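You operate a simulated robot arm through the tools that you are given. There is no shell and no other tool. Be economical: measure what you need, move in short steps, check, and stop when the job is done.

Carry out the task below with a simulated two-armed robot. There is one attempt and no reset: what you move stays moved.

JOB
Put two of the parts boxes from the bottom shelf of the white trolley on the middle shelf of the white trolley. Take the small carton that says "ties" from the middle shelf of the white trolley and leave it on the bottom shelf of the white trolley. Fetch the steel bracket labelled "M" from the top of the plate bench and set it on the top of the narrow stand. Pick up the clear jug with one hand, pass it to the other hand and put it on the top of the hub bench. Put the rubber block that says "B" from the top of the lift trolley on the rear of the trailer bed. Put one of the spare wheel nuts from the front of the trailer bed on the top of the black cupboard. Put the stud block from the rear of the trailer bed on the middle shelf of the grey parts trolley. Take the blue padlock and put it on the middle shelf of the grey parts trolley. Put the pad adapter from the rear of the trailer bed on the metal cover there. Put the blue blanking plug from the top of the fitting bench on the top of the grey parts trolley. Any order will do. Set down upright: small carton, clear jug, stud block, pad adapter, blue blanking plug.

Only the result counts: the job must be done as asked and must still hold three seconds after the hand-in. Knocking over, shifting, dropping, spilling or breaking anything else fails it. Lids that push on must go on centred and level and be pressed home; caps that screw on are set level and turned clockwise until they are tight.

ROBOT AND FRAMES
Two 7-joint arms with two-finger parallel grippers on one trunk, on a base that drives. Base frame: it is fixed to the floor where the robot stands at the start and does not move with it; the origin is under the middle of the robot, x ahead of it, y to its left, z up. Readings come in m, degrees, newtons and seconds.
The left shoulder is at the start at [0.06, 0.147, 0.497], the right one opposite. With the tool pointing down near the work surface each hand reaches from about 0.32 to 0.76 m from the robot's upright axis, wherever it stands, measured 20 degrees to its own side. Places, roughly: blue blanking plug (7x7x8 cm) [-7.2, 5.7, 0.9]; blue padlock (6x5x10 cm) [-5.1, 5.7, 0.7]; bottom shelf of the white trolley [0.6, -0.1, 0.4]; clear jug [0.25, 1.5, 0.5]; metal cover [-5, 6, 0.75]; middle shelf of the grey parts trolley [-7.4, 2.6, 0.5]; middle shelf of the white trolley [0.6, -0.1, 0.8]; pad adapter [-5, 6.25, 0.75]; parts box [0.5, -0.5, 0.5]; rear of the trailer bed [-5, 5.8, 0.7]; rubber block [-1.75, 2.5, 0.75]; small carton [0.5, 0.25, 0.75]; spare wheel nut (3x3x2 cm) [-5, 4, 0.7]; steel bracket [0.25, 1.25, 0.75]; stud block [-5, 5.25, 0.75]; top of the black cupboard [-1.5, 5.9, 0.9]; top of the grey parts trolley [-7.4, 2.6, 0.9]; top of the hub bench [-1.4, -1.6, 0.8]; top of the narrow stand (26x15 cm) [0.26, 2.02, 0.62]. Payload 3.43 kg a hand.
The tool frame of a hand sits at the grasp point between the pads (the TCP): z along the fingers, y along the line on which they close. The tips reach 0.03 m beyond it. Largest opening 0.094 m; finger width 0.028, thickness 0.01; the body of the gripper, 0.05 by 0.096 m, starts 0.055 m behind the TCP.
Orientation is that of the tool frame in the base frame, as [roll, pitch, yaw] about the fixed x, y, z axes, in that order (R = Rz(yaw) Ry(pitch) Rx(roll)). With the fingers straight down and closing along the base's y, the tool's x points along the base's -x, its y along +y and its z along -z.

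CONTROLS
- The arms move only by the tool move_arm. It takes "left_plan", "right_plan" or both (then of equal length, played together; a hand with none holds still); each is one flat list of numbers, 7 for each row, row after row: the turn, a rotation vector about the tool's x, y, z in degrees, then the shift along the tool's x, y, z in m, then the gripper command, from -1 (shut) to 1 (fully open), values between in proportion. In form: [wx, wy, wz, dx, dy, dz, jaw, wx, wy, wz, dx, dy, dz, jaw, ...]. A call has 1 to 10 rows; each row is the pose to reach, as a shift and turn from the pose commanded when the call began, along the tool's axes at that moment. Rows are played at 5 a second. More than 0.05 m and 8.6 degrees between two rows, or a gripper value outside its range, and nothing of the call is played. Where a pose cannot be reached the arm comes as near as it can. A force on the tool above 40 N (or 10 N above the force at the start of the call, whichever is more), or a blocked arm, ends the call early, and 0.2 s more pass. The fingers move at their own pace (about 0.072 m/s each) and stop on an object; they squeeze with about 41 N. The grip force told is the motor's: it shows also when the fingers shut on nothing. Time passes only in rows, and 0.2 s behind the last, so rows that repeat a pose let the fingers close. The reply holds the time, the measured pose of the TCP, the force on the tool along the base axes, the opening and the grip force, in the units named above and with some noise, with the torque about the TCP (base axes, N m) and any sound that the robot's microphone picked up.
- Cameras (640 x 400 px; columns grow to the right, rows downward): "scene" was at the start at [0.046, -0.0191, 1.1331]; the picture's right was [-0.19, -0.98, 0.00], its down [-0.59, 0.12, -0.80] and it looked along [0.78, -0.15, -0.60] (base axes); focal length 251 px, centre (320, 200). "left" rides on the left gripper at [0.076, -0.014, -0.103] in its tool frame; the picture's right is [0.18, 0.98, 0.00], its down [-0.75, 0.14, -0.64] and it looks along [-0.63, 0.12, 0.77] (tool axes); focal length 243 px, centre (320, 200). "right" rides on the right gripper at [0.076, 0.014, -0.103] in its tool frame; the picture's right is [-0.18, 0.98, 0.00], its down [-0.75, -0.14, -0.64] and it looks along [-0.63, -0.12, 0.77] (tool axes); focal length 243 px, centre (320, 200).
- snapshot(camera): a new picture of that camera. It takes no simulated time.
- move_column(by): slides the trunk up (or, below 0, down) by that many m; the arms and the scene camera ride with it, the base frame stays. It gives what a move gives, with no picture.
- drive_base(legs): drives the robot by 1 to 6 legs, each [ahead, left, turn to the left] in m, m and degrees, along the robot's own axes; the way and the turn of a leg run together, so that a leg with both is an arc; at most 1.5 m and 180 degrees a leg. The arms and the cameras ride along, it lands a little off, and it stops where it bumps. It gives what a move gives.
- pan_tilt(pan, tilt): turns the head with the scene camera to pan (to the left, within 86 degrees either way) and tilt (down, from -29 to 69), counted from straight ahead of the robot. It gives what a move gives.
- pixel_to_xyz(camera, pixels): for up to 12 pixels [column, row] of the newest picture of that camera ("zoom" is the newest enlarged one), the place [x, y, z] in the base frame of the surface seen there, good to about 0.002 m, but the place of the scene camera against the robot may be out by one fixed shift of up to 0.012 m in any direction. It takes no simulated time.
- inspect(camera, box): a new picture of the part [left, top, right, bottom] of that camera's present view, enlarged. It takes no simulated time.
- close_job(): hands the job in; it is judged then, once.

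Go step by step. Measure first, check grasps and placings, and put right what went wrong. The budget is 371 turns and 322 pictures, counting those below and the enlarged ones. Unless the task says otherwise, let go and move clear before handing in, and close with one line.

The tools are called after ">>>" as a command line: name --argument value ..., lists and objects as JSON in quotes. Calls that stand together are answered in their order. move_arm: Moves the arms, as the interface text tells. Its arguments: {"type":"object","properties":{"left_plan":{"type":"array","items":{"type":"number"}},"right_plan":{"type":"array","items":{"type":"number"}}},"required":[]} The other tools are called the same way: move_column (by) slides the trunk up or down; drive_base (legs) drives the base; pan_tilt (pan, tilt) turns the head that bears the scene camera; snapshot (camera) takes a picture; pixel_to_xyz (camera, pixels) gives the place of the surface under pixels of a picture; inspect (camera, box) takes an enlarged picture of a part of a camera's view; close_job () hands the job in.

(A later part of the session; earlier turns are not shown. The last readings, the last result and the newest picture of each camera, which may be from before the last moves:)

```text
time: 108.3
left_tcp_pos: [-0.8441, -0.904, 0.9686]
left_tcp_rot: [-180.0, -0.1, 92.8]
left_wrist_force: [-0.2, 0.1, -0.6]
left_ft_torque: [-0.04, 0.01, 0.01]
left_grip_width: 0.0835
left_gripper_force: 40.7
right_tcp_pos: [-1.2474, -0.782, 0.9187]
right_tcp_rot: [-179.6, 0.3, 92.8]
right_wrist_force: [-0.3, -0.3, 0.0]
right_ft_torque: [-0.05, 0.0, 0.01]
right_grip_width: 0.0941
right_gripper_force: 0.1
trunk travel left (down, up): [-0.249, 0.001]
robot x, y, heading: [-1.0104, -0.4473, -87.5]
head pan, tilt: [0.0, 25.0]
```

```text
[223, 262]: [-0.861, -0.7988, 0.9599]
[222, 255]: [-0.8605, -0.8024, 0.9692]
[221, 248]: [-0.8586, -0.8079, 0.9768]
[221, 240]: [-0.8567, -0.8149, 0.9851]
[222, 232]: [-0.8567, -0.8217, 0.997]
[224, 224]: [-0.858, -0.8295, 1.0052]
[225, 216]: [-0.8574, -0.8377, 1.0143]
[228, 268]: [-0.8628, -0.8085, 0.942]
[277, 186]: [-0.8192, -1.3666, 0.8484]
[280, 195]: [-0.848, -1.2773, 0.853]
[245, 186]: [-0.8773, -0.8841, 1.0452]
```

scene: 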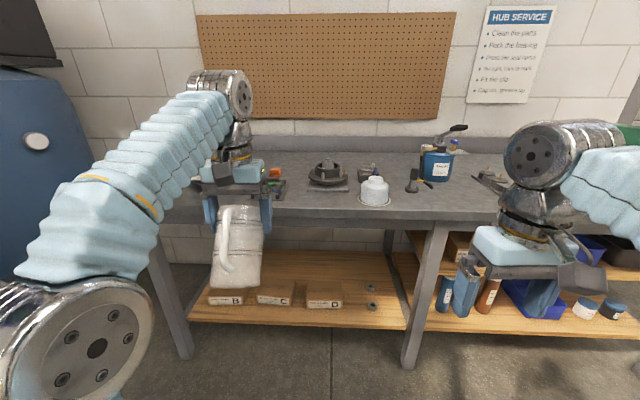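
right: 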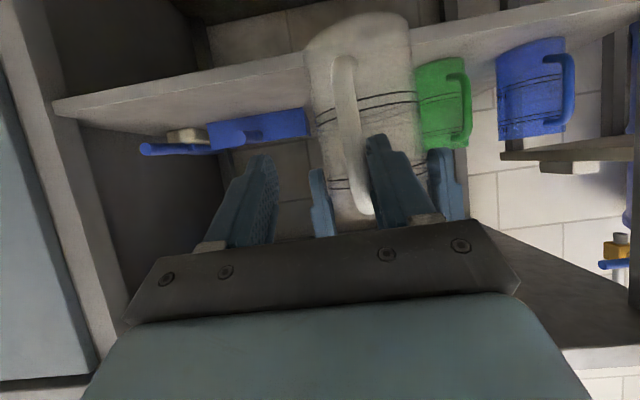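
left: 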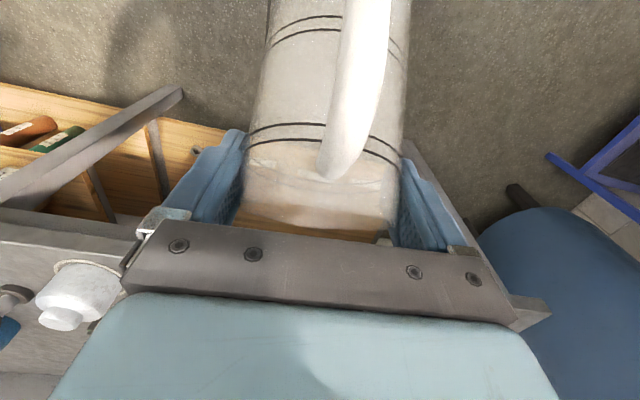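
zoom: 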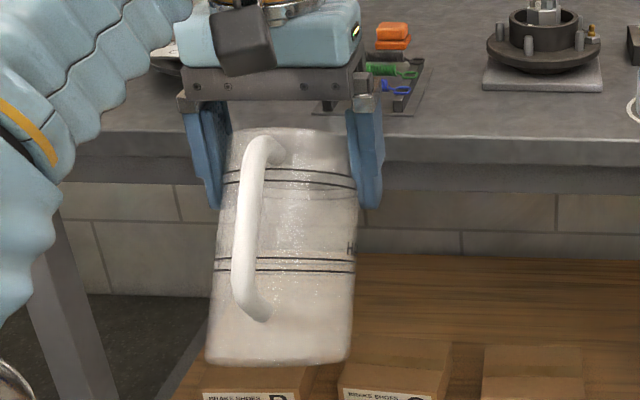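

Tilt ≈36°. Rotating the tool 36° forward will stand the jug upright. I look for a free spot right of the white jar.

>>> pixel_to_xyz --camera "scene" --pixels '[[430, 205], [460, 210], [412, 191], [440, 190], [436, 180], [480, 180], [374, 205], [390, 200], [405, 205], [480, 190]]'

>>> inspect --camera "scene" --box '[260, 110, 540, 230]'

```text
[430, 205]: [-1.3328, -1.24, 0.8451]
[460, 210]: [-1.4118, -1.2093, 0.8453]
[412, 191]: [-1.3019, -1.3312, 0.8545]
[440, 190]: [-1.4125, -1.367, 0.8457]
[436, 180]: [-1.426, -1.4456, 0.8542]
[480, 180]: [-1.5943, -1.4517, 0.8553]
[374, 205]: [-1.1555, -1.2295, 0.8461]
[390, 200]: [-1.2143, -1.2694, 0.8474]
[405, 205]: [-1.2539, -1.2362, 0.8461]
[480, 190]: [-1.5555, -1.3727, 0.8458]
```

```text
2.29 times, centred on (400, 170) of scene
```

zoom: 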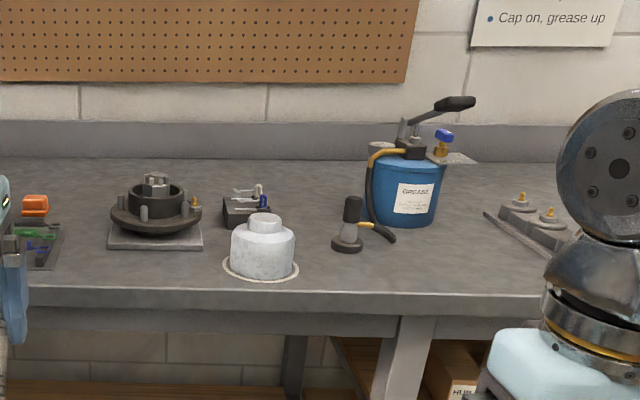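

A free spot is at about (−1.45, −1.30). I rotate the left tool 36° forward so the jug stands vertical, raising it 4 cm.

>>> move_arm --left_plan '[0, -7.2, 0, 0, 0, -0.008, -1, 0, -14.4, 0, 0, 0, -0.016, -1, 0, -21.6, 0, 0, 0, -0.024, -1, 0, -28.8, 0, 0, 0, -0.032, -1, 0, -36, 0, 0, 0, -0.04, -1]'

>>> snapshot --camera "scene"

>>> snapshot --camera "left"

```text
time: 109.5
left_tcp_pos: [-0.8433, -0.9032, 1.0089]
left_tcp_rot: [179.9, 36.2, 92.9]
left_wrist_force: [0.9, -0.3, -1.1]
left_ft_torque: [0.02, 0.01, 0.0]
left_grip_width: 0.0837
left_gripper_force: 40.6
right_tcp_pos: [-1.2473, -0.7813, 0.9194]
right_tcp_rot: [-179.6, 0.2, 92.8]
right_wrist_force: [-0.5, 0.3, 0.3]
right_ft_torque: [0.01, 0.01, -0.02]
right_grip_width: 0.0941
right_gripper_force: 0.0
trunk travel left (down, up): [-0.249, 0.001]
robot x, y, heading: [-1.0124, -0.4458, -87.2]
head pan, tilt: [0.0, 25.0]
```

```text
223 pictures are left
```

scene: 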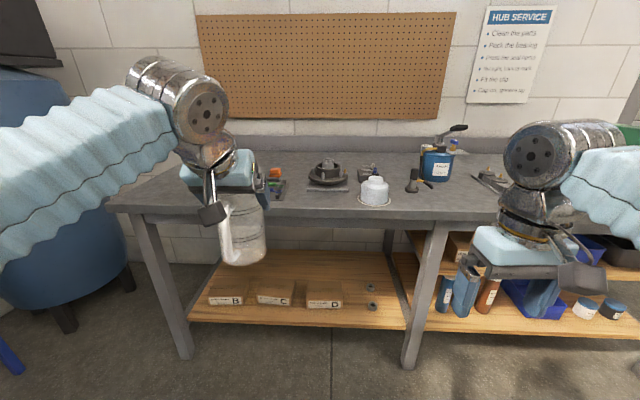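

```text
222 pictures are left
```

left: 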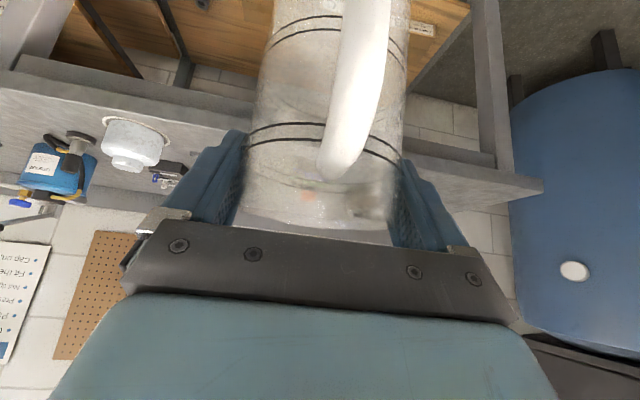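

Now the handle points again to verify vertical.

>>> inspect --camera "scene" --box '[180, 180, 300, 280]'

>>> pixel_to_xyz --camera "scene" --pixels '[[231, 258], [230, 253], [229, 248], [227, 243], [226, 238], [225, 234], [224, 229], [223, 225]]'

```text
4.00 times, centred on (240, 230) of scene
```

zoom: 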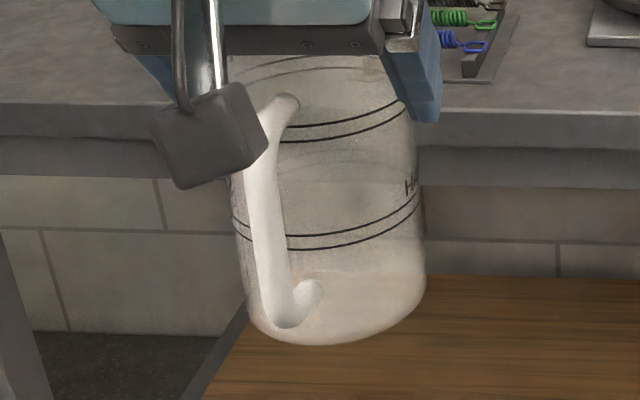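

```text
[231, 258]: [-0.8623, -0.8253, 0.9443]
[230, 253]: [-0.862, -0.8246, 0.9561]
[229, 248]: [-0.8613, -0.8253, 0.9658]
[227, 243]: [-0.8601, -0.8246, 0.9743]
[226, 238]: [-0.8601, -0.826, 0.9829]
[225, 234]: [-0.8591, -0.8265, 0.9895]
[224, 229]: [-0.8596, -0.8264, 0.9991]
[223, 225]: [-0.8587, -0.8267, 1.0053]
```

The jug is upright again. I drive right 0.625, then forward 0.36.

>>> drive_base --legs '[[0, -0.625, -2], [0.35, 0, 0]]'

>>> snapshot --camera "scene"

>>> snapshot --camera "left"

```text
time: 114.9
left_tcp_pos: [-1.4953, -1.2733, 1.0084]
left_tcp_rot: [180.0, 36.1, 91.0]
left_wrist_force: [-0.3, -0.9, -1.5]
left_ft_torque: [-0.01, -0.02, 0.02]
left_grip_width: 0.0837
left_gripper_force: 40.6
right_tcp_pos: [-1.8948, -1.1382, 0.9182]
right_tcp_rot: [-179.6, 0.2, 91.0]
right_wrist_force: [0.2, 0.6, -0.3]
right_ft_torque: [-0.03, -0.01, 0.0]
right_grip_width: 0.094
right_gripper_force: 0.0
trunk travel left (down, up): [-0.249, 0.001]
robot x, y, heading: [-1.6451, -0.8115, -89.3]
head pan, tilt: [0.0, 25.0]
```

```text
220 pictures are left
```

scene: 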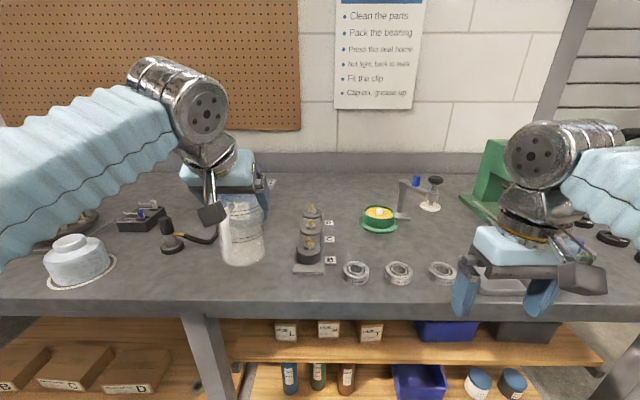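

```text
219 pictures are left
```

left: 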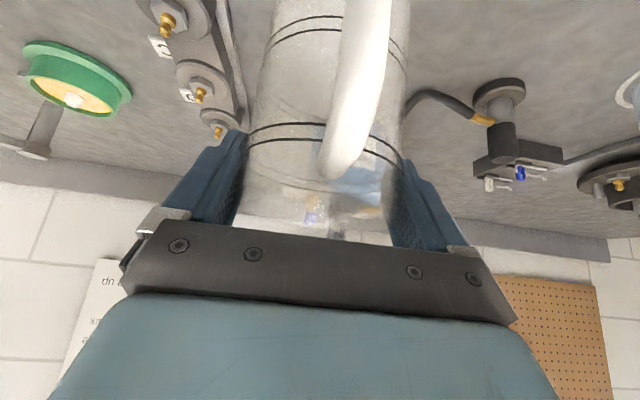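

>>> pixel_to_xyz --camera "scene" --pixels '[[296, 270], [302, 225], [212, 240], [190, 240], [240, 285], [200, 290], [280, 290], [250, 300], [270, 240], [175, 248]]'

```text
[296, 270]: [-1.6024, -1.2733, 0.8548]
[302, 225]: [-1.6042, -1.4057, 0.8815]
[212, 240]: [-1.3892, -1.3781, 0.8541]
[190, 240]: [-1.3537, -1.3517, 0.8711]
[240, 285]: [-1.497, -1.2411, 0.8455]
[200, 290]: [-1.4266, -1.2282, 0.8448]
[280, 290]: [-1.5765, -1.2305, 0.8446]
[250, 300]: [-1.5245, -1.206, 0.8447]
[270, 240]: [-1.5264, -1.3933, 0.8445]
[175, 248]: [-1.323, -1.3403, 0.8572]
```

Spot is clear (rack edge x −1.60, hose x −1.39). I move 2.5 cm forward and lower 4.8 cm.

>>> move_arm --left_plan '[0, 0, 0, -0.0101, 0, 0.0073, -1, 0, 0, 0, -0.0202, 0, 0.0147, -1, 0, 0, 0, -0.0061, 0, 0.0341, -1, 0, 0, 0, 0.008, 0, 0.0535, -1]'

>>> inspect --camera "scene" --box '[160, 180, 320, 300]'

```text
time: 115.9
left_tcp_pos: [-1.4934, -1.2981, 0.9606]
left_tcp_rot: [-180.0, 36.2, 90.9]
left_wrist_force: [1.5, 0.0, 6.2]
left_ft_torque: [-0.18, -0.12, 0.05]
left_grip_width: 0.0835
left_gripper_force: 41.3
right_tcp_pos: [-1.8946, -1.1385, 0.9204]
right_tcp_rot: [-179.6, 0.2, 90.9]
right_wrist_force: [-0.3, -0.4, 0.0]
right_ft_torque: [0.02, -0.01, -0.01]
right_grip_width: 0.0942
right_gripper_force: 0.2
trunk travel left (down, up): [-0.249, 0.001]
robot x, y, heading: [-1.6466, -0.8118, -89.7]
head pan, tilt: [0.0, 25.0]
```

```text
3.33 times, centred on (240, 240) of scene
```

zoom: 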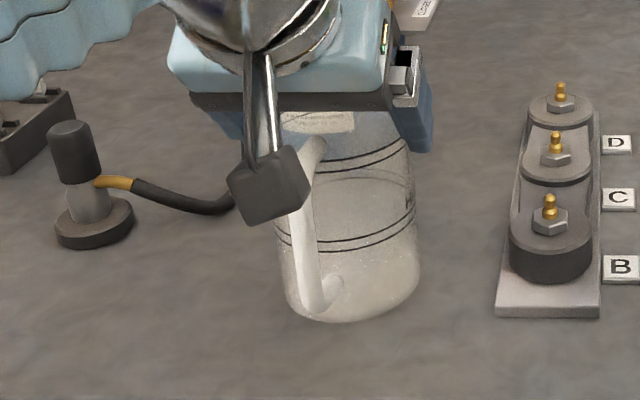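

The jug is in contact (6 N). Release gently and withdraw along the tool axis.

>>> move_arm --left_plan '[0, 0, 0, 0, 0, 0, 0.85, 0, 0, 0, 0, 0, 0, 1, 0, 0, 0, 0, 0, 0, 1, 0, 0, 0, 0, 0, -0.03, 1, 0, 0, 0, 0, 0, -0.07, 1, 0, 0, 0, 0, 0, -0.11, 1, 0, 0, 0, 0.03, 0, -0.14, 1]'

>>> snapshot --camera "scene"

```text
time: 117.5
left_tcp_pos: [-1.4952, -1.1927, 1.0529]
left_tcp_rot: [-180.0, 36.0, 91.0]
left_wrist_force: [0.0, -0.5, -0.6]
left_ft_torque: [0.01, -0.03, 0.0]
left_grip_width: 0.0939
left_gripper_force: 0.1
right_tcp_pos: [-1.8938, -1.1389, 0.9179]
right_tcp_rot: [-179.6, 0.3, 91.0]
right_wrist_force: [0.2, -0.7, -0.3]
right_ft_torque: [0.04, -0.02, -0.02]
right_grip_width: 0.094
right_gripper_force: 0.1
trunk travel left (down, up): [-0.249, 0.001]
robot x, y, heading: [-1.6509, -0.8144, -89.3]
head pan, tilt: [0.0, 25.0]
```

```text
217 pictures are left
```

scene: 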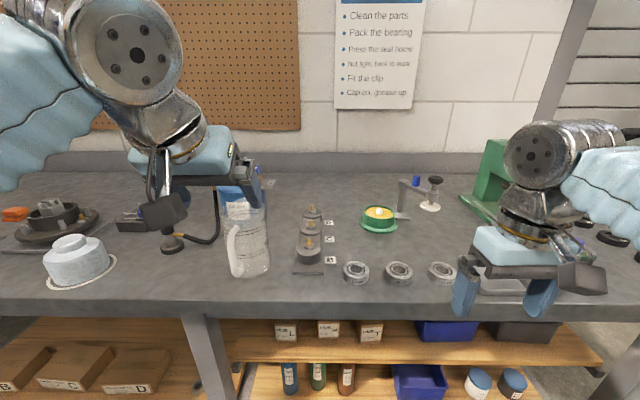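

Jug stands upright. I back off and check the tool tray that got bumped.

>>> drive_base --legs '[[-0.36, 0, 0]]'

>>> pan_tilt --pan 48 --tilt 25

>>> snapshot --camera "scene"

```text
time: 119.8
left_tcp_pos: [-1.5002, -0.8336, 1.0538]
left_tcp_rot: [-179.9, 36.2, 90.9]
left_wrist_force: [-0.4, -0.6, 0.3]
left_ft_torque: [0.01, 0.02, -0.02]
left_grip_width: 0.0941
left_gripper_force: 0.1
right_tcp_pos: [-1.8991, -0.78, 0.9186]
right_tcp_rot: [-179.6, 0.2, 90.8]
right_wrist_force: [-0.3, -0.3, 0.4]
right_ft_torque: [0.02, -0.03, 0.0]
right_grip_width: 0.0942
right_gripper_force: 0.1
trunk travel left (down, up): [-0.249, 0.001]
robot x, y, heading: [-1.6471, -0.454, -89.4]
head pan, tilt: [0.0, 25.0]
```

```text
time: 121.0
left_tcp_pos: [-1.5002, -0.8332, 1.0538]
left_tcp_rot: [-179.9, 36.1, 90.9]
left_wrist_force: [-0.8, 0.3, -0.6]
left_ft_torque: [-0.02, -0.06, -0.01]
left_grip_width: 0.0939
left_gripper_force: 0.0
right_tcp_pos: [-1.8986, -0.7795, 0.9173]
right_tcp_rot: [-179.6, 0.2, 90.9]
right_wrist_force: [-1.4, -0.5, 0.1]
right_ft_torque: [0.01, -0.02, -0.02]
right_grip_width: 0.0939
right_gripper_force: 0.1
trunk travel left (down, up): [-0.249, 0.001]
robot x, y, heading: [-1.6476, -0.4551, -89.1]
head pan, tilt: [48.0, 25.0]
```

```text
216 pictures are left
```

scene: 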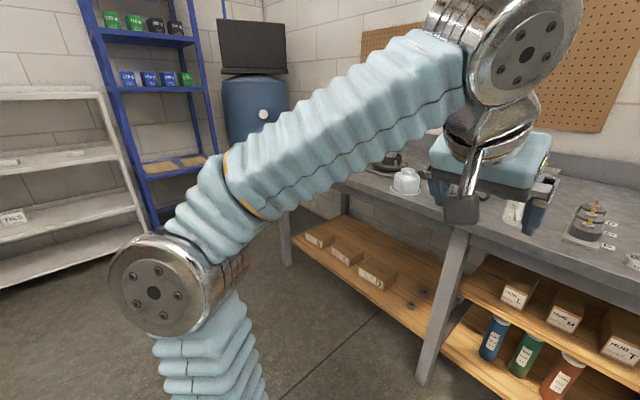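

The arm hides it. I restore the earlier viewing pose (same place, same arm pose) to compare the tray pixel for pixel with my first bench picture.

>>> move_arm --left_plan '[0, 4.5, 0, 0.0039, -0.0225, 0.0373, 1, 0, 9, 0, 0.0079, -0.045, 0.0746, 1, 0, 13.5, 0, 0.0118, -0.0675, 0.1119, 1, 0, 18, 0, 0.0158, -0.09, 0.1493, 1, 0, 22.5, 0, 0.0197, -0.1125, 0.1866, 1, 0, 27, 0, 0.0236, -0.135, 0.2239, 1, 0, 31.5, 0, 0.0276, -0.1575, 0.2612, 1, 0, 36, 0, 0.0315, -0.18, 0.2985, 1]'

>>> drive_base --legs '[[0, 0.6, 1]]'

>>> pan_tilt --pan 0 --tilt 30

>>> snapshot --camera "scene"

```text
time: 122.8
left_tcp_pos: [-1.6774, -0.9861, 0.7946]
left_tcp_rot: [180.0, 0.0, 91.1]
left_wrist_force: [0.5, -0.8, 1.1]
left_ft_torque: [-0.02, 0.01, 0.02]
left_grip_width: 0.094
left_gripper_force: 0.0
right_tcp_pos: [-1.8993, -0.7795, 0.9185]
right_tcp_rot: [-179.6, 0.2, 90.9]
right_wrist_force: [0.2, -0.3, -0.1]
right_ft_torque: [-0.01, 0.01, -0.01]
right_grip_width: 0.0942
right_gripper_force: 0.0
trunk travel left (down, up): [-0.249, 0.001]
robot x, y, heading: [-1.6491, -0.4517, -89.1]
head pan, tilt: [48.0, 25.0]
```

```text
time: 126.2
left_tcp_pos: [-1.0664, -0.9753, 0.7949]
left_tcp_rot: [-180.0, 0.1, 91.9]
left_wrist_force: [-0.2, -0.6, 0.1]
left_ft_torque: [0.0, -0.01, -0.01]
left_grip_width: 0.0939
left_gripper_force: 0.0
right_tcp_pos: [-1.2923, -0.7713, 0.9183]
right_tcp_rot: [-179.7, 0.2, 91.8]
right_wrist_force: [0.0, 0.3, 0.4]
right_ft_torque: [-0.03, 0.02, -0.02]
right_grip_width: 0.0941
right_gripper_force: 0.1
trunk travel left (down, up): [-0.249, 0.001]
robot x, y, heading: [-1.0464, -0.4427, -88.6]
head pan, tilt: [48.0, 25.0]
```

```text
time: 127.3
left_tcp_pos: [-1.067, -0.9747, 0.7957]
left_tcp_rot: [-180.0, 0.1, 91.9]
left_wrist_force: [-0.1, -0.4, 0.3]
left_ft_torque: [-0.01, 0.0, -0.03]
left_grip_width: 0.0939
left_gripper_force: 0.0
right_tcp_pos: [-1.291, -0.7708, 0.9183]
right_tcp_rot: [-179.6, 0.1, 91.8]
right_wrist_force: [0.1, -0.6, 0.0]
right_ft_torque: [-0.04, 0.01, 0.0]
right_grip_width: 0.0938
right_gripper_force: 0.0
trunk travel left (down, up): [-0.249, 0.001]
robot x, y, heading: [-1.0487, -0.4413, -88.1]
head pan, tilt: [0.0, 30.0]
```

```text
215 pictures are left
```

scene: 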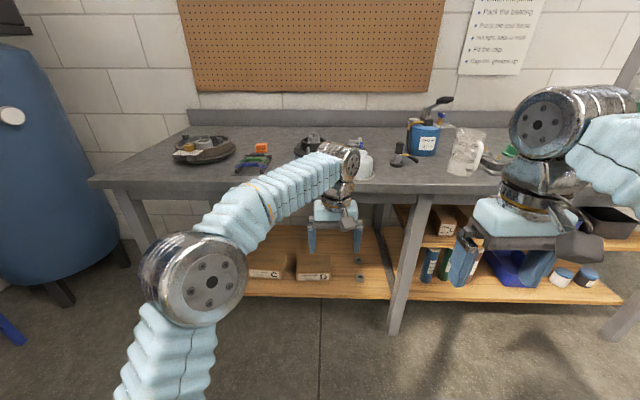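

The tray sits at the same pixels as before, so nothing moved, and the jug stands fine. Next I turn round and head for the lift trolley.

>>> drive_base --legs '[[0, 0, 178], [1.4, 0.6, 0]]'

>>> pan_tilt --pan 0 --tilt 15

>>> snapshot --camera "scene"

```text
refused: leg 2 is longer than a leg can be; nothing moved
```

```text
time: 128.1
left_tcp_pos: [-1.0669, -0.9755, 0.7948]
left_tcp_rot: [-180.0, 0.1, 91.8]
left_wrist_force: [-0.5, -0.5, -0.3]
left_ft_torque: [-0.03, 0.01, 0.01]
left_grip_width: 0.094
left_gripper_force: 0.0
right_tcp_pos: [-1.2909, -0.7706, 0.9188]
right_tcp_rot: [-179.6, 0.3, 91.9]
right_wrist_force: [0.9, 0.2, 0.5]
right_ft_torque: [0.01, 0.0, -0.01]
right_grip_width: 0.094
right_gripper_force: 0.0
trunk travel left (down, up): [-0.249, 0.001]
robot x, y, heading: [-1.0468, -0.4415, -88.2]
head pan, tilt: [0.0, 15.0]
```

```text
214 pictures are left
```

scene: 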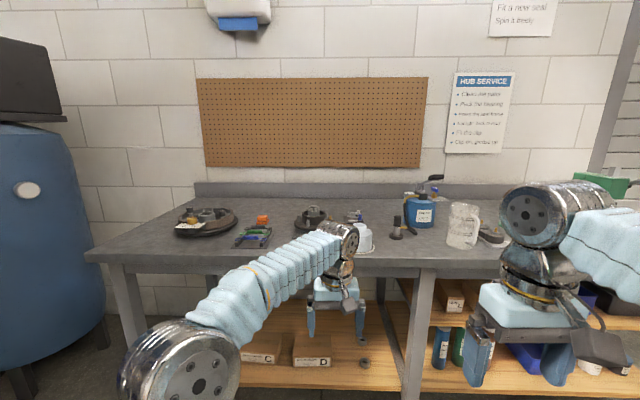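

>>> drive_base --legs '[[0, 0, 178], [1.3, 0.6, 0]]'

>>> snapshot --camera "scene"

```text
time: 142.4
left_tcp_pos: [-1.5768, 1.3965, 0.7938]
left_tcp_rot: [180.0, 0.2, -90.5]
left_wrist_force: [0.0, -0.1, -0.5]
left_ft_torque: [-0.01, -0.01, 0.01]
left_grip_width: 0.0941
left_gripper_force: 0.0
right_tcp_pos: [-1.3608, 1.184, 0.9183]
right_tcp_rot: [-179.6, 0.2, -90.5]
right_wrist_force: [0.7, -0.6, -0.8]
right_ft_torque: [0.0, 0.01, -0.01]
right_grip_width: 0.0939
right_gripper_force: 0.0
trunk travel left (down, up): [-0.249, 0.001]
robot x, y, heading: [-1.6168, 0.864, 89.4]
head pan, tilt: [0.0, 15.0]
```

```text
213 pictures are left
```

scene: 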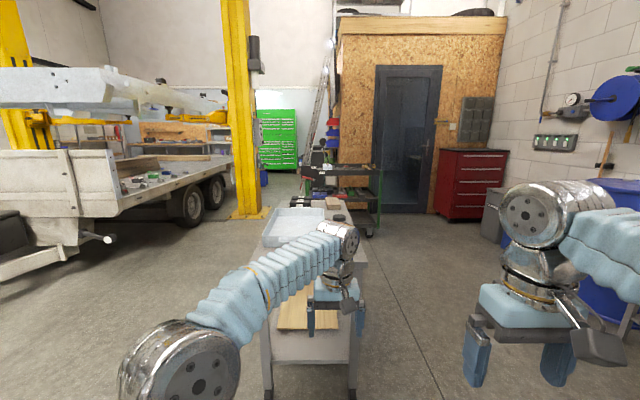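

The lift trolley is just ahead. I measure it.

>>> pixel_to_xyz --camera "scene" --pixels '[[300, 225], [335, 208], [345, 216], [270, 320], [350, 350], [295, 248], [325, 200], [280, 290], [330, 175], [245, 215], [110, 240], [360, 260]]'

>>> inspect --camera "scene" --box '[230, 170, 400, 290]'

>>> snapshot --camera "left"

```text
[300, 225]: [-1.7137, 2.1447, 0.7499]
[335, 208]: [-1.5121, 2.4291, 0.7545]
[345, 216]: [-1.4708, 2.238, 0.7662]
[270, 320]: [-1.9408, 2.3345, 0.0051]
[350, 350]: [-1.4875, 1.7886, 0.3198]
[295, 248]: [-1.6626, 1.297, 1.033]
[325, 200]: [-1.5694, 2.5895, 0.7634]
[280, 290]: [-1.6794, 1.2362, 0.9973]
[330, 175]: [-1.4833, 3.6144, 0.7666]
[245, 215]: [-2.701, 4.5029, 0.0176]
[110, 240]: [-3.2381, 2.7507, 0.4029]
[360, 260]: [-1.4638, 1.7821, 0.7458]
```

```text
3.33 times, centred on (315, 230) of scene
```

zoom: 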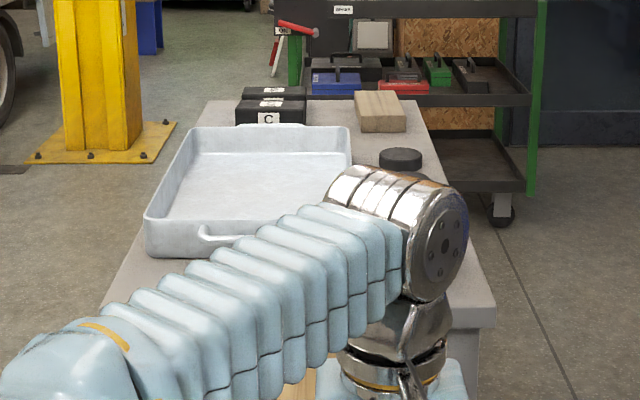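

```text
211 pictures are left
```

left: 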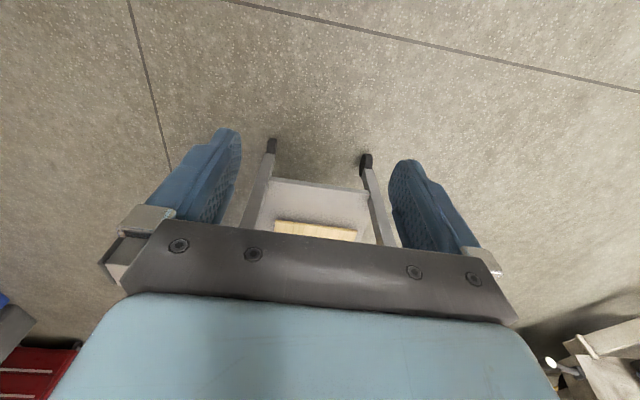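

The labelled rubber blocks are at the trolley's far end (~(−1.75, 2.6)). I tuck the left arm and go round to the trolley's left side.

>>> move_arm --left_plan '[0, 0, 0, 0.035, 0.0233, -0.0217, 1, 0, 0, 0, 0.07, 0.0467, -0.0433, 1, 0, 0, 0, 0.105, 0.07, -0.065, 1, 0, 0, 0, 0.14, 0.0933, -0.0867, 1, 0, 0, 0, 0.175, 0.1167, -0.1083, 1, 0, 0, 0, 0.21, 0.14, -0.13, 1]'

>>> drive_base --legs '[[0, 0.9, 0], [1.4, 0, 0], [0.35, 0, 0], [0, 0, -89]]'

>>> pan_tilt --pan 0 --tilt 30

>>> snapshot --camera "scene"

```text
time: 143.8
left_tcp_pos: [-1.7182, 1.1875, 0.924]
left_tcp_rot: [-180.0, 0.0, -90.4]
left_wrist_force: [0.0, -0.5, -0.1]
left_ft_torque: [-0.03, 0.0, -0.02]
left_grip_width: 0.0943
left_gripper_force: 0.1
right_tcp_pos: [-1.3611, 1.1837, 0.9194]
right_tcp_rot: [-179.6, 0.2, -90.5]
right_wrist_force: [0.5, -0.4, 0.5]
right_ft_torque: [0.0, 0.0, 0.02]
right_grip_width: 0.0938
right_gripper_force: 0.1
trunk travel left (down, up): [-0.249, 0.001]
robot x, y, heading: [-1.6168, 0.8658, 89.3]
head pan, tilt: [0.0, 15.0]
```

```text
time: 160.9
left_tcp_pos: [-2.2231, 2.7336, 0.9252]
left_tcp_rot: [-179.9, 0.1, -178.2]
left_wrist_force: [-0.7, 1.3, -0.1]
left_ft_torque: [0.01, 0.0, 0.0]
left_grip_width: 0.094
left_gripper_force: 0.0
right_tcp_pos: [-2.2132, 2.377, 0.9185]
right_tcp_rot: [-179.7, 0.3, -178.3]
right_wrist_force: [-0.3, -0.7, -0.2]
right_ft_torque: [-0.03, -0.01, 0.02]
right_grip_width: 0.0941
right_gripper_force: 0.0
trunk travel left (down, up): [-0.249, 0.001]
robot x, y, heading: [-2.5423, 2.6231, 1.6]
head pan, tilt: [0.0, 15.0]
```

```text
time: 161.7
left_tcp_pos: [-2.2228, 2.7337, 0.9245]
left_tcp_rot: [-179.9, 0.1, -178.2]
left_wrist_force: [0.9, -0.6, -0.6]
left_ft_torque: [0.03, 0.02, 0.03]
left_grip_width: 0.0941
left_gripper_force: 0.1
right_tcp_pos: [-2.214, 2.3779, 0.9177]
right_tcp_rot: [-179.6, 0.2, -178.3]
right_wrist_force: [0.9, -0.3, -0.3]
right_ft_torque: [0.01, -0.04, 0.01]
right_grip_width: 0.0942
right_gripper_force: 0.1
trunk travel left (down, up): [-0.249, 0.001]
robot x, y, heading: [-2.548, 2.6208, 1.4]
head pan, tilt: [0.0, 30.0]
```

```text
210 pictures are left
```

scene: 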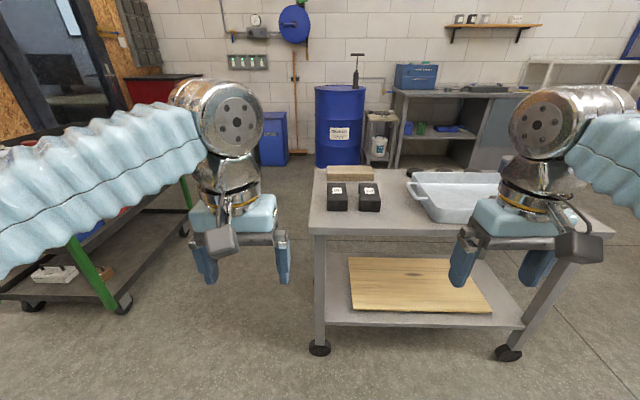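

>>> inspect --camera "scene" --box '[290, 150, 450, 250]'

>>> pixel_to_xyz --camera "zoom" --pixels '[[150, 170], [230, 168], [190, 155], [155, 240], [225, 240], [310, 170], [280, 165], [345, 165], [275, 240], [358, 240], [230, 290], [100, 260]]'

```text
4.00 times, centred on (370, 200) of scene
```

zoom: 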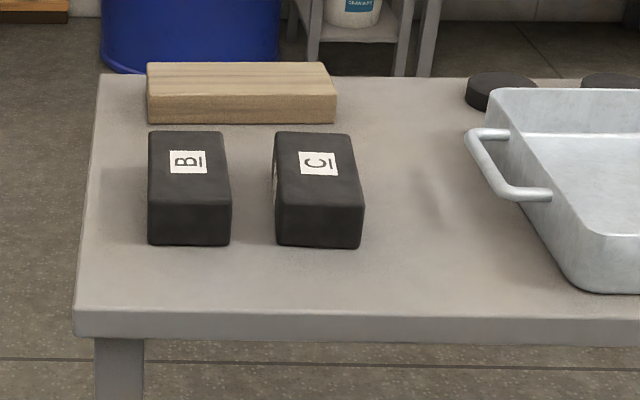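

```text
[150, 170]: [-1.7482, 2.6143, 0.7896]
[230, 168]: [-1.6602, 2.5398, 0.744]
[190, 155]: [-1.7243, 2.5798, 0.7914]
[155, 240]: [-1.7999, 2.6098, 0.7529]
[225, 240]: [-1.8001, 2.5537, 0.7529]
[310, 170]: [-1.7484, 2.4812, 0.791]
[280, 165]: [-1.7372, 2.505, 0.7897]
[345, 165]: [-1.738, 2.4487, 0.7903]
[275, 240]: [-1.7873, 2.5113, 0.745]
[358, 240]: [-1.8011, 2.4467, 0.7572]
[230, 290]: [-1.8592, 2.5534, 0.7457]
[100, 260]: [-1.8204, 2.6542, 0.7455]
```

Block B spans y 2.553–2.615, x −1.80…−1.70, top 0.79. I drive 25 cm nearer and bring the right hand over it.

>>> drive_base --legs '[[0.25, 0, -1]]'

>>> move_arm --right_plan '[0, 0, 0, -0.03, 0.04, 0, 1, 0, 0, 0, -0.06, 0.08, 0, 1, 0, 0, 0, -0.09, 0.12, 0, 1, 0, 0, 0, -0.12, 0.16, 0.01, 1, 0, 0, 0, -0.15, 0.2, 0.02, 1]'

>>> snapshot --camera "right"

```text
time: 163.5
left_tcp_pos: [-1.9703, 2.7338, 0.9244]
left_tcp_rot: [-180.0, 0.1, -179.1]
left_wrist_force: [-0.1, -0.1, -0.7]
left_ft_torque: [0.03, 0.0, -0.03]
left_grip_width: 0.0941
left_gripper_force: 0.1
right_tcp_pos: [-1.9654, 2.376, 0.9193]
right_tcp_rot: [-179.6, 0.3, -179.1]
right_wrist_force: [-0.4, 0.4, 0.2]
right_ft_torque: [0.01, 0.0, -0.01]
right_grip_width: 0.0941
right_gripper_force: 0.0
trunk travel left (down, up): [-0.249, 0.001]
robot x, y, heading: [-2.2897, 2.6265, 0.6]
head pan, tilt: [0.0, 30.0]
```

```text
refused: row 4 steps farther than a row can; nothing moved
```

```text
208 pictures are left
```

right: 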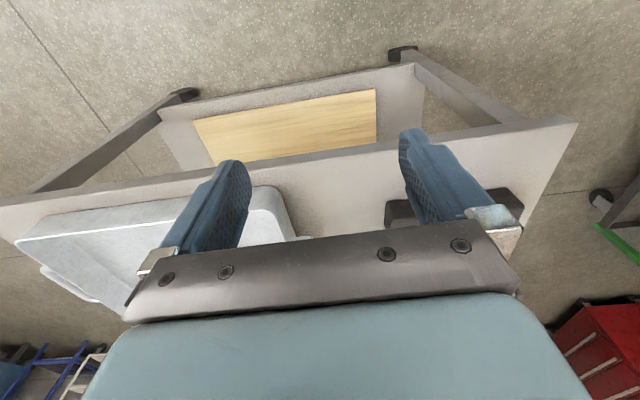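

>>> move_arm --right_plan '[0, 0, 0, -0.025, 0.035, 0, 1, 0, 0, 0, -0.05, 0.07, 0, 1, 0, 0, 0, -0.075, 0.105, 0.005, 1, 0, 0, 0, -0.1, 0.14, 0.01, 1, 0, 0, 0, -0.125, 0.175, 0.015, 1, 0, 0, 0, -0.145, 0.208, 0.02, 1]'

>>> snapshot --camera "right"

```text
time: 164.9
left_tcp_pos: [-1.9691, 2.7344, 0.924]
left_tcp_rot: [-180.0, 0.2, -179.1]
left_wrist_force: [-0.3, -0.2, 0.2]
left_ft_torque: [0.01, 0.01, -0.02]
left_grip_width: 0.0942
left_gripper_force: 0.1
right_tcp_pos: [-1.8218, 2.5868, 0.8962]
right_tcp_rot: [-179.6, 0.2, -179.3]
right_wrist_force: [0.4, -0.6, 0.7]
right_ft_torque: [0.0, 0.0, -0.01]
right_grip_width: 0.0938
right_gripper_force: 0.0
trunk travel left (down, up): [-0.249, 0.001]
robot x, y, heading: [-2.2892, 2.6298, 1.0]
head pan, tilt: [0.0, 30.0]
```

```text
207 pictures are left
```

right: 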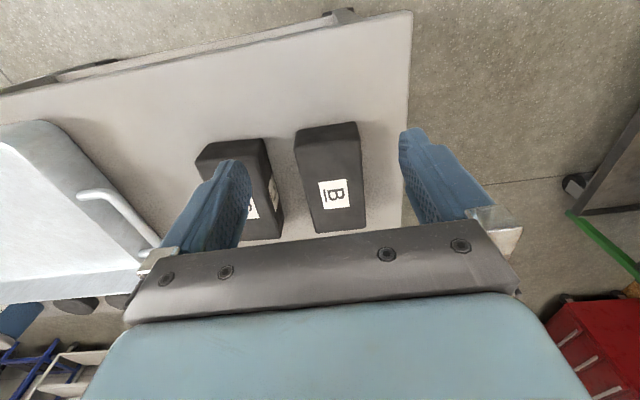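

>>> pixel_to_xyz --camera "right" --pixels '[[302, 168], [357, 162], [316, 230], [362, 224], [298, 133], [355, 126], [333, 190], [265, 180], [280, 200], [300, 120], [270, 160]]'

```text
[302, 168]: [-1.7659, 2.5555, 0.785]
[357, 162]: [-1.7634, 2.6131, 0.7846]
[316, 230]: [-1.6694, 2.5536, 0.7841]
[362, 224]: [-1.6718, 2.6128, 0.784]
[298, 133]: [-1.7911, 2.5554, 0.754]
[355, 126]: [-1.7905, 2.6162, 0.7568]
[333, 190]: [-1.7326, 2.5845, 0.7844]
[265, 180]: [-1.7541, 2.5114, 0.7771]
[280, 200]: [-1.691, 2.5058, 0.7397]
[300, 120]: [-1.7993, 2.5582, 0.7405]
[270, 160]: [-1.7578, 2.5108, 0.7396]
```

Move over B's centre, descend, and grip.

>>> move_arm --right_plan '[0, 0, 0, -0.046, -0.002, 0, 0.7, 0, 0, 0, -0.092, -0.0033, 0, 0.7, 0, 0, 0, -0.092, -0.0033, 0.04, 0.7, 0, 0, 0, -0.092, -0.0033, 0.08, 0.7, 0, 0, 0, -0.092, -0.0033, 0.12, 0.7, 0, 0, 0, -0.092, -0.0033, 0.12, -1, 0, 0, 0, -0.092, -0.0033, 0.12, -1, 0, 0, 0, -0.092, -0.0033, 0.12, -1]'

>>> snapshot --camera "right"

```text
time: 166.7
left_tcp_pos: [-1.9707, 2.7363, 0.9252]
left_tcp_rot: [-180.0, 0.1, -179.1]
left_wrist_force: [-0.9, 0.1, -0.2]
left_ft_torque: [0.0, 0.04, -0.03]
left_grip_width: 0.0941
left_gripper_force: 0.1
right_tcp_pos: [-1.7312, 2.5843, 0.778]
right_tcp_rot: [-179.6, 0.4, -179.2]
right_wrist_force: [4.7, 13.9, 15.0]
right_ft_torque: [0.86, 0.02, -0.31]
right_grip_width: 0.0724
right_gripper_force: 41.8
right hand out of reach, approached as far as the arm can: row 2
trunk travel left (down, up): [-0.249, 0.001]
robot x, y, heading: [-2.2909, 2.6301, 0.5]
head pan, tilt: [0.0, 30.0]
```

```text
206 pictures are left
```

right: 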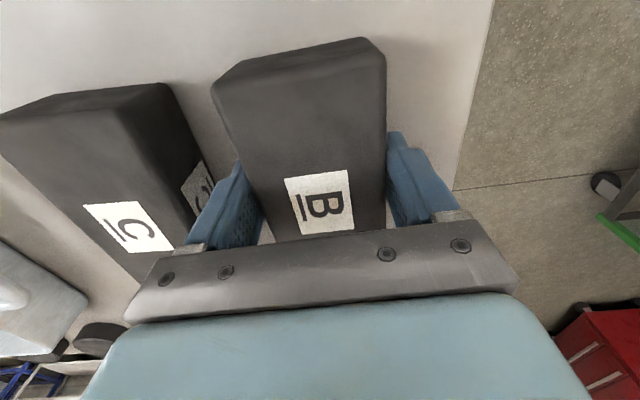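

B is gripped (some side load). Lift and check.

>>> move_arm --right_plan '[0, 0, 0, 0, 0, -0.02, -1, 0, 0, 0, 0, 0, -0.06, -1, 0, 0, 0, 0.02, 0, -0.1, -1, 0, 0, 0, 0.06, 0, -0.125, -1, 0, 0, 0, 0.1, 0, -0.14, -1]'

>>> snapshot --camera "scene"

>>> snapshot --camera "right"

```text
time: 167.9
left_tcp_pos: [-1.969, 2.7349, 0.9239]
left_tcp_rot: [-180.0, 0.1, -179.1]
left_wrist_force: [0.1, -0.3, -0.3]
left_ft_torque: [-0.02, -0.01, 0.0]
left_grip_width: 0.0939
left_gripper_force: 0.1
right_tcp_pos: [-1.8325, 2.5833, 0.9161]
right_tcp_rot: [-179.6, 0.2, -179.1]
right_wrist_force: [0.0, 0.3, -5.4]
right_ft_torque: [-0.02, 0.05, -0.01]
right_grip_width: 0.0722
right_gripper_force: 40.7
trunk travel left (down, up): [-0.249, 0.001]
robot x, y, heading: [-2.2948, 2.6267, 0.4]
head pan, tilt: [0.0, 30.0]
```

```text
205 pictures are left
```

scene: 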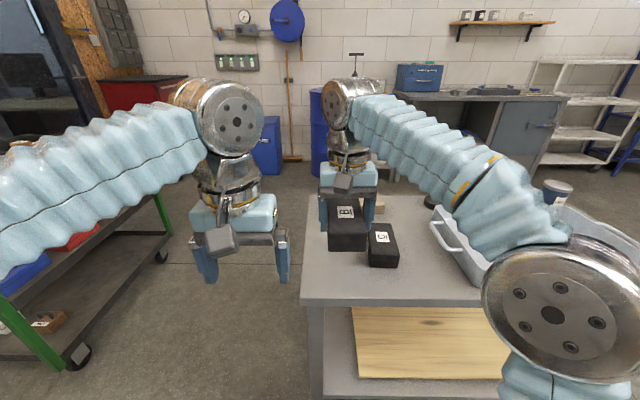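

```text
204 pictures are left
```

right: 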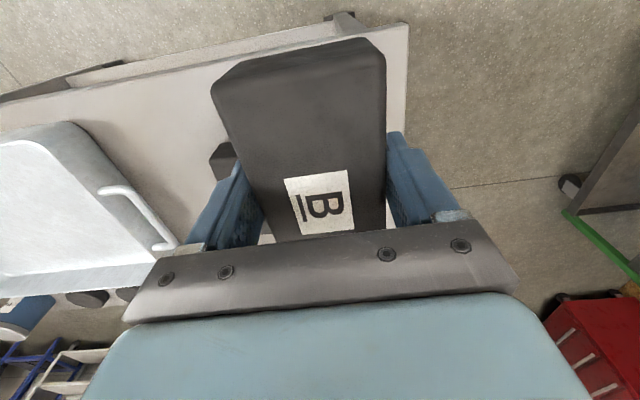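

Block B is held. I tuck the right arm, back off and turn towards the trailer to look.

>>> move_arm --right_plan '[0, 0, 0, 0.04, -0.03, 0, -1, 0, 0, 0, 0.08, -0.07, 0, -1, 0, 0, 0, 0.12, -0.1, 0, -1]'

>>> drive_base --legs '[[-0.3, 0, 0], [0, 0, 130]]'

>>> pan_tilt --pan 0 --tilt 12

>>> snapshot --camera "scene"

```text
refused: row 2 steps farther than a row can; nothing moved
```

```text
time: 175.2
left_tcp_pos: [-2.8693, 2.8095, 0.9249]
left_tcp_rot: [-180.0, 0.0, -51.0]
left_wrist_force: [-0.3, -0.1, 0.2]
left_ft_torque: [-0.01, -0.02, -0.01]
left_grip_width: 0.0938
left_gripper_force: 0.0
right_tcp_pos: [-2.8361, 3.0105, 0.9172]
right_tcp_rot: [-179.6, 0.1, -51.2]
right_wrist_force: [0.9, 0.7, -5.1]
right_ft_torque: [-0.03, -0.02, -0.05]
right_grip_width: 0.0722
right_gripper_force: 41.2
trunk travel left (down, up): [-0.249, 0.001]
robot x, y, heading: [-2.5848, 2.6221, 128.9]
head pan, tilt: [0.0, 30.0]
```

```text
time: 176.1
left_tcp_pos: [-2.87, 2.8104, 0.9255]
left_tcp_rot: [180.0, 0.0, -51.0]
left_wrist_force: [-0.8, -0.3, 0.1]
left_ft_torque: [0.01, -0.02, 0.01]
left_grip_width: 0.094
left_gripper_force: 0.1
right_tcp_pos: [-2.8336, 3.0098, 0.9158]
right_tcp_rot: [-179.6, 0.2, -51.1]
right_wrist_force: [0.3, -1.1, -5.5]
right_ft_torque: [-0.02, -0.02, -0.05]
right_grip_width: 0.0721
right_gripper_force: 41.1
trunk travel left (down, up): [-0.249, 0.001]
robot x, y, heading: [-2.5851, 2.6251, 128.8]
head pan, tilt: [0.0, 12.0]
```

```text
203 pictures are left
```

scene: 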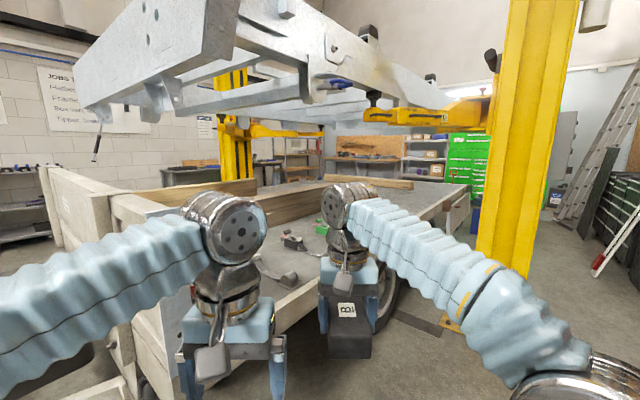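

I measure the bed edge, objects, and the lifted frame's height.

>>> pixel_to_xyz --camera "scene" --pixels '[[292, 243], [270, 275], [430, 205], [470, 190], [395, 245], [150, 100], [330, 100], [460, 115], [300, 300], [110, 200], [520, 250], [420, 185]]'

>>> inspect --camera "scene" --box '[240, 150, 480, 300]'

```text
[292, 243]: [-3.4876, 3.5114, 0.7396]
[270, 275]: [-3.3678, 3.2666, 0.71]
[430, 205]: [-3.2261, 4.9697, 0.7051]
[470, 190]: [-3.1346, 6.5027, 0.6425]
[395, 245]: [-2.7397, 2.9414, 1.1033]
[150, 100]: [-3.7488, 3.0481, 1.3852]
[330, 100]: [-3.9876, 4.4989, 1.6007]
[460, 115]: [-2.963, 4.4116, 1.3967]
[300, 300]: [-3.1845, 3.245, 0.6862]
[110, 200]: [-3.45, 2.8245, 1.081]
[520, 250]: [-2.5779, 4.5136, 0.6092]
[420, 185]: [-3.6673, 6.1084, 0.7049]
```

```text
2.67 times, centred on (360, 225) of scene
```

zoom: 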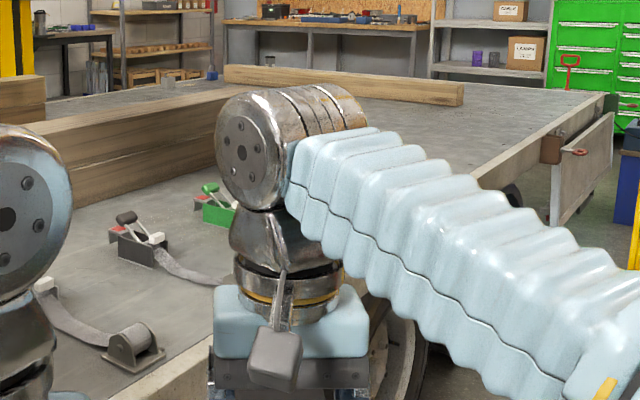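

The bed's east edge is at x≈−3.15, but my items are near x=−5, i.e. the west side. I need to go round the front; I turn west and look.

>>> drive_base --legs '[[0, 0, 71]]'

>>> snapshot --camera "scene"

```text
time: 179.6
left_tcp_pos: [-2.8525, 2.4123, 0.9235]
left_tcp_rot: [-180.0, 0.0, 20.8]
left_wrist_force: [1.4, 0.0, 0.1]
left_ft_torque: [0.0, 0.0, 0.02]
left_grip_width: 0.0942
left_gripper_force: 0.1
right_tcp_pos: [-3.032, 2.5071, 0.9169]
right_tcp_rot: [-179.5, 0.3, 20.6]
right_wrist_force: [0.4, -0.1, -4.9]
right_ft_torque: [-0.02, -0.02, -0.03]
right_grip_width: 0.0719
right_gripper_force: 41.4
trunk travel left (down, up): [-0.249, 0.001]
robot x, y, heading: [-2.5848, 2.6224, -159.5]
head pan, tilt: [0.0, 12.0]
```

```text
201 pictures are left
```

scene: 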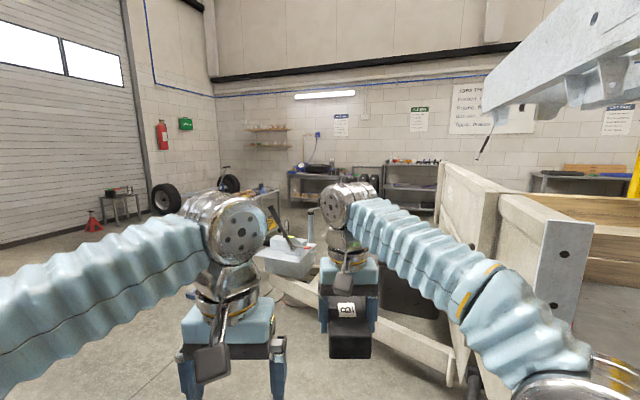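

>>> pixel_to_xyz --camera "scene" --pixels '[[285, 260], [258, 262], [310, 235], [270, 205], [165, 200], [320, 185], [400, 195], [445, 200], [120, 250], [230, 185], [410, 160], [180, 260]]'

>>> inspect --camera "scene" --box '[140, 140, 480, 330]'

```text
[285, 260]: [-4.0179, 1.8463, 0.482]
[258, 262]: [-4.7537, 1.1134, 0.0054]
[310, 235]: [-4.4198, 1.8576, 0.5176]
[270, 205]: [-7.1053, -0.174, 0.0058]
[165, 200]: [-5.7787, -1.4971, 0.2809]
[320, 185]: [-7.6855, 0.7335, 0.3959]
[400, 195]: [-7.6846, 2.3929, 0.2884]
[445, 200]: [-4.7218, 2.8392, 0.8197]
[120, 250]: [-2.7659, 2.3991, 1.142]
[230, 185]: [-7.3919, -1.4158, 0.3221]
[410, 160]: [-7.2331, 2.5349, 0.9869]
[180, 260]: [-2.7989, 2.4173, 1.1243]
```

```text
1.88 times, centred on (310, 235) of scene
```

zoom: 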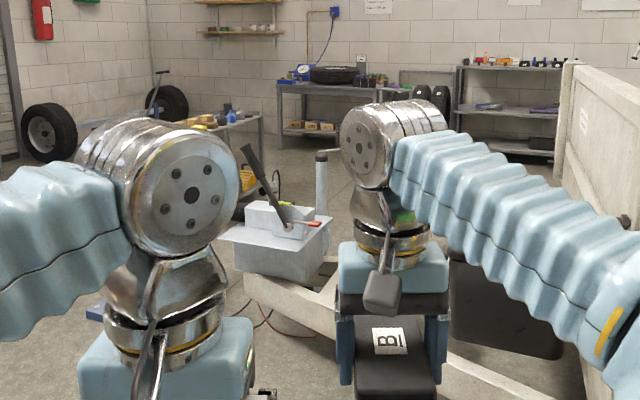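

The drawbar with a toolbox extends to about (−4.2, 1.8). I move south to y≈0.75 facing west and look along that lane.

>>> drive_base --legs '[[0, 0, -20.5], [0, 1.0, 0], [0, 0.9, 0]]'

>>> pan_tilt --pan 0 --tilt 20

>>> snapshot --camera "scene"

```text
time: 190.2
left_tcp_pos: [-2.8933, 0.6019, 0.9248]
left_tcp_rot: [-179.9, 0.0, 0.6]
left_wrist_force: [0.4, -0.4, -0.4]
left_ft_torque: [0.02, -0.01, -0.01]
left_grip_width: 0.0941
left_gripper_force: 0.1
right_tcp_pos: [-3.0287, 0.7536, 0.915]
right_tcp_rot: [-179.5, 0.2, 0.7]
right_wrist_force: [0.5, 0.6, -5.0]
right_ft_torque: [-0.01, -0.03, 0.0]
right_grip_width: 0.0723
right_gripper_force: 41.4
trunk travel left (down, up): [-0.249, 0.001]
robot x, y, heading: [-2.5705, 0.7054, -179.5]
head pan, tilt: [0.0, 12.0]
```

```text
time: 190.9
left_tcp_pos: [-2.8928, 0.6017, 0.9239]
left_tcp_rot: [-180.0, -0.1, 0.6]
left_wrist_force: [-0.4, -0.2, 0.2]
left_ft_torque: [-0.01, 0.04, -0.03]
left_grip_width: 0.0938
left_gripper_force: 0.0
right_tcp_pos: [-3.0286, 0.7533, 0.9175]
right_tcp_rot: [-179.5, 0.2, 0.7]
right_wrist_force: [0.1, 0.0, -4.7]
right_ft_torque: [-0.01, -0.03, 0.02]
right_grip_width: 0.0721
right_gripper_force: 40.9
trunk travel left (down, up): [-0.249, 0.001]
robot x, y, heading: [-2.5687, 0.7103, -179.5]
head pan, tilt: [0.0, 20.0]
```

```text
199 pictures are left
```

scene: 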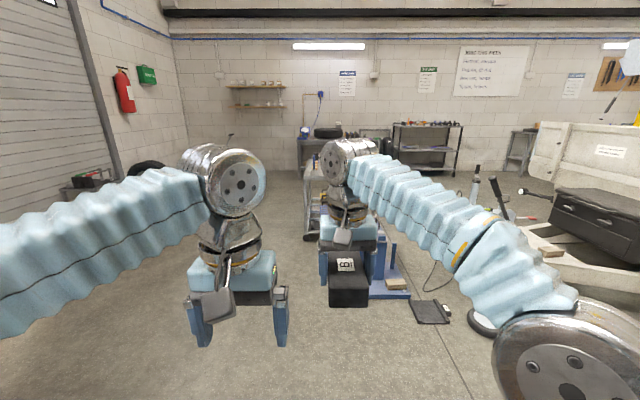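

>>> pixel_to_xyz --camera "scene" --pixels '[[390, 288], [430, 312], [309, 235], [485, 325], [410, 295], [305, 180], [375, 297], [150, 260], [490, 200], [435, 175], [520, 170], [550, 250]]'

>>> inspect --camera "scene" --box '[270, 120, 550, 340]'

```text
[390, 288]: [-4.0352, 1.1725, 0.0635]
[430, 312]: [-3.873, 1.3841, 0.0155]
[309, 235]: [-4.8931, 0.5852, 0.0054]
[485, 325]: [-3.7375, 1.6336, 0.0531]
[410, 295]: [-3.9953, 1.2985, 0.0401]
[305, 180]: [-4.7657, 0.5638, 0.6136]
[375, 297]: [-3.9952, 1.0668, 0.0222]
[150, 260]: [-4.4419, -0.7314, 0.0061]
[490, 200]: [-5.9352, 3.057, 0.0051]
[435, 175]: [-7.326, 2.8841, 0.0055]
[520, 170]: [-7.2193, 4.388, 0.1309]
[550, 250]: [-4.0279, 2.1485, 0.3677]
```

```text
1.82 times, centred on (410, 230) of scene
```

zoom: 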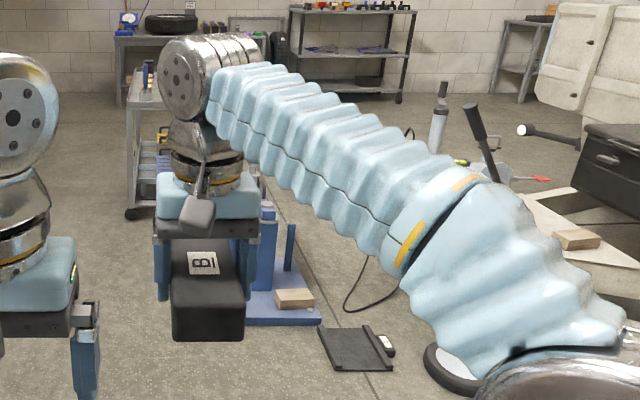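

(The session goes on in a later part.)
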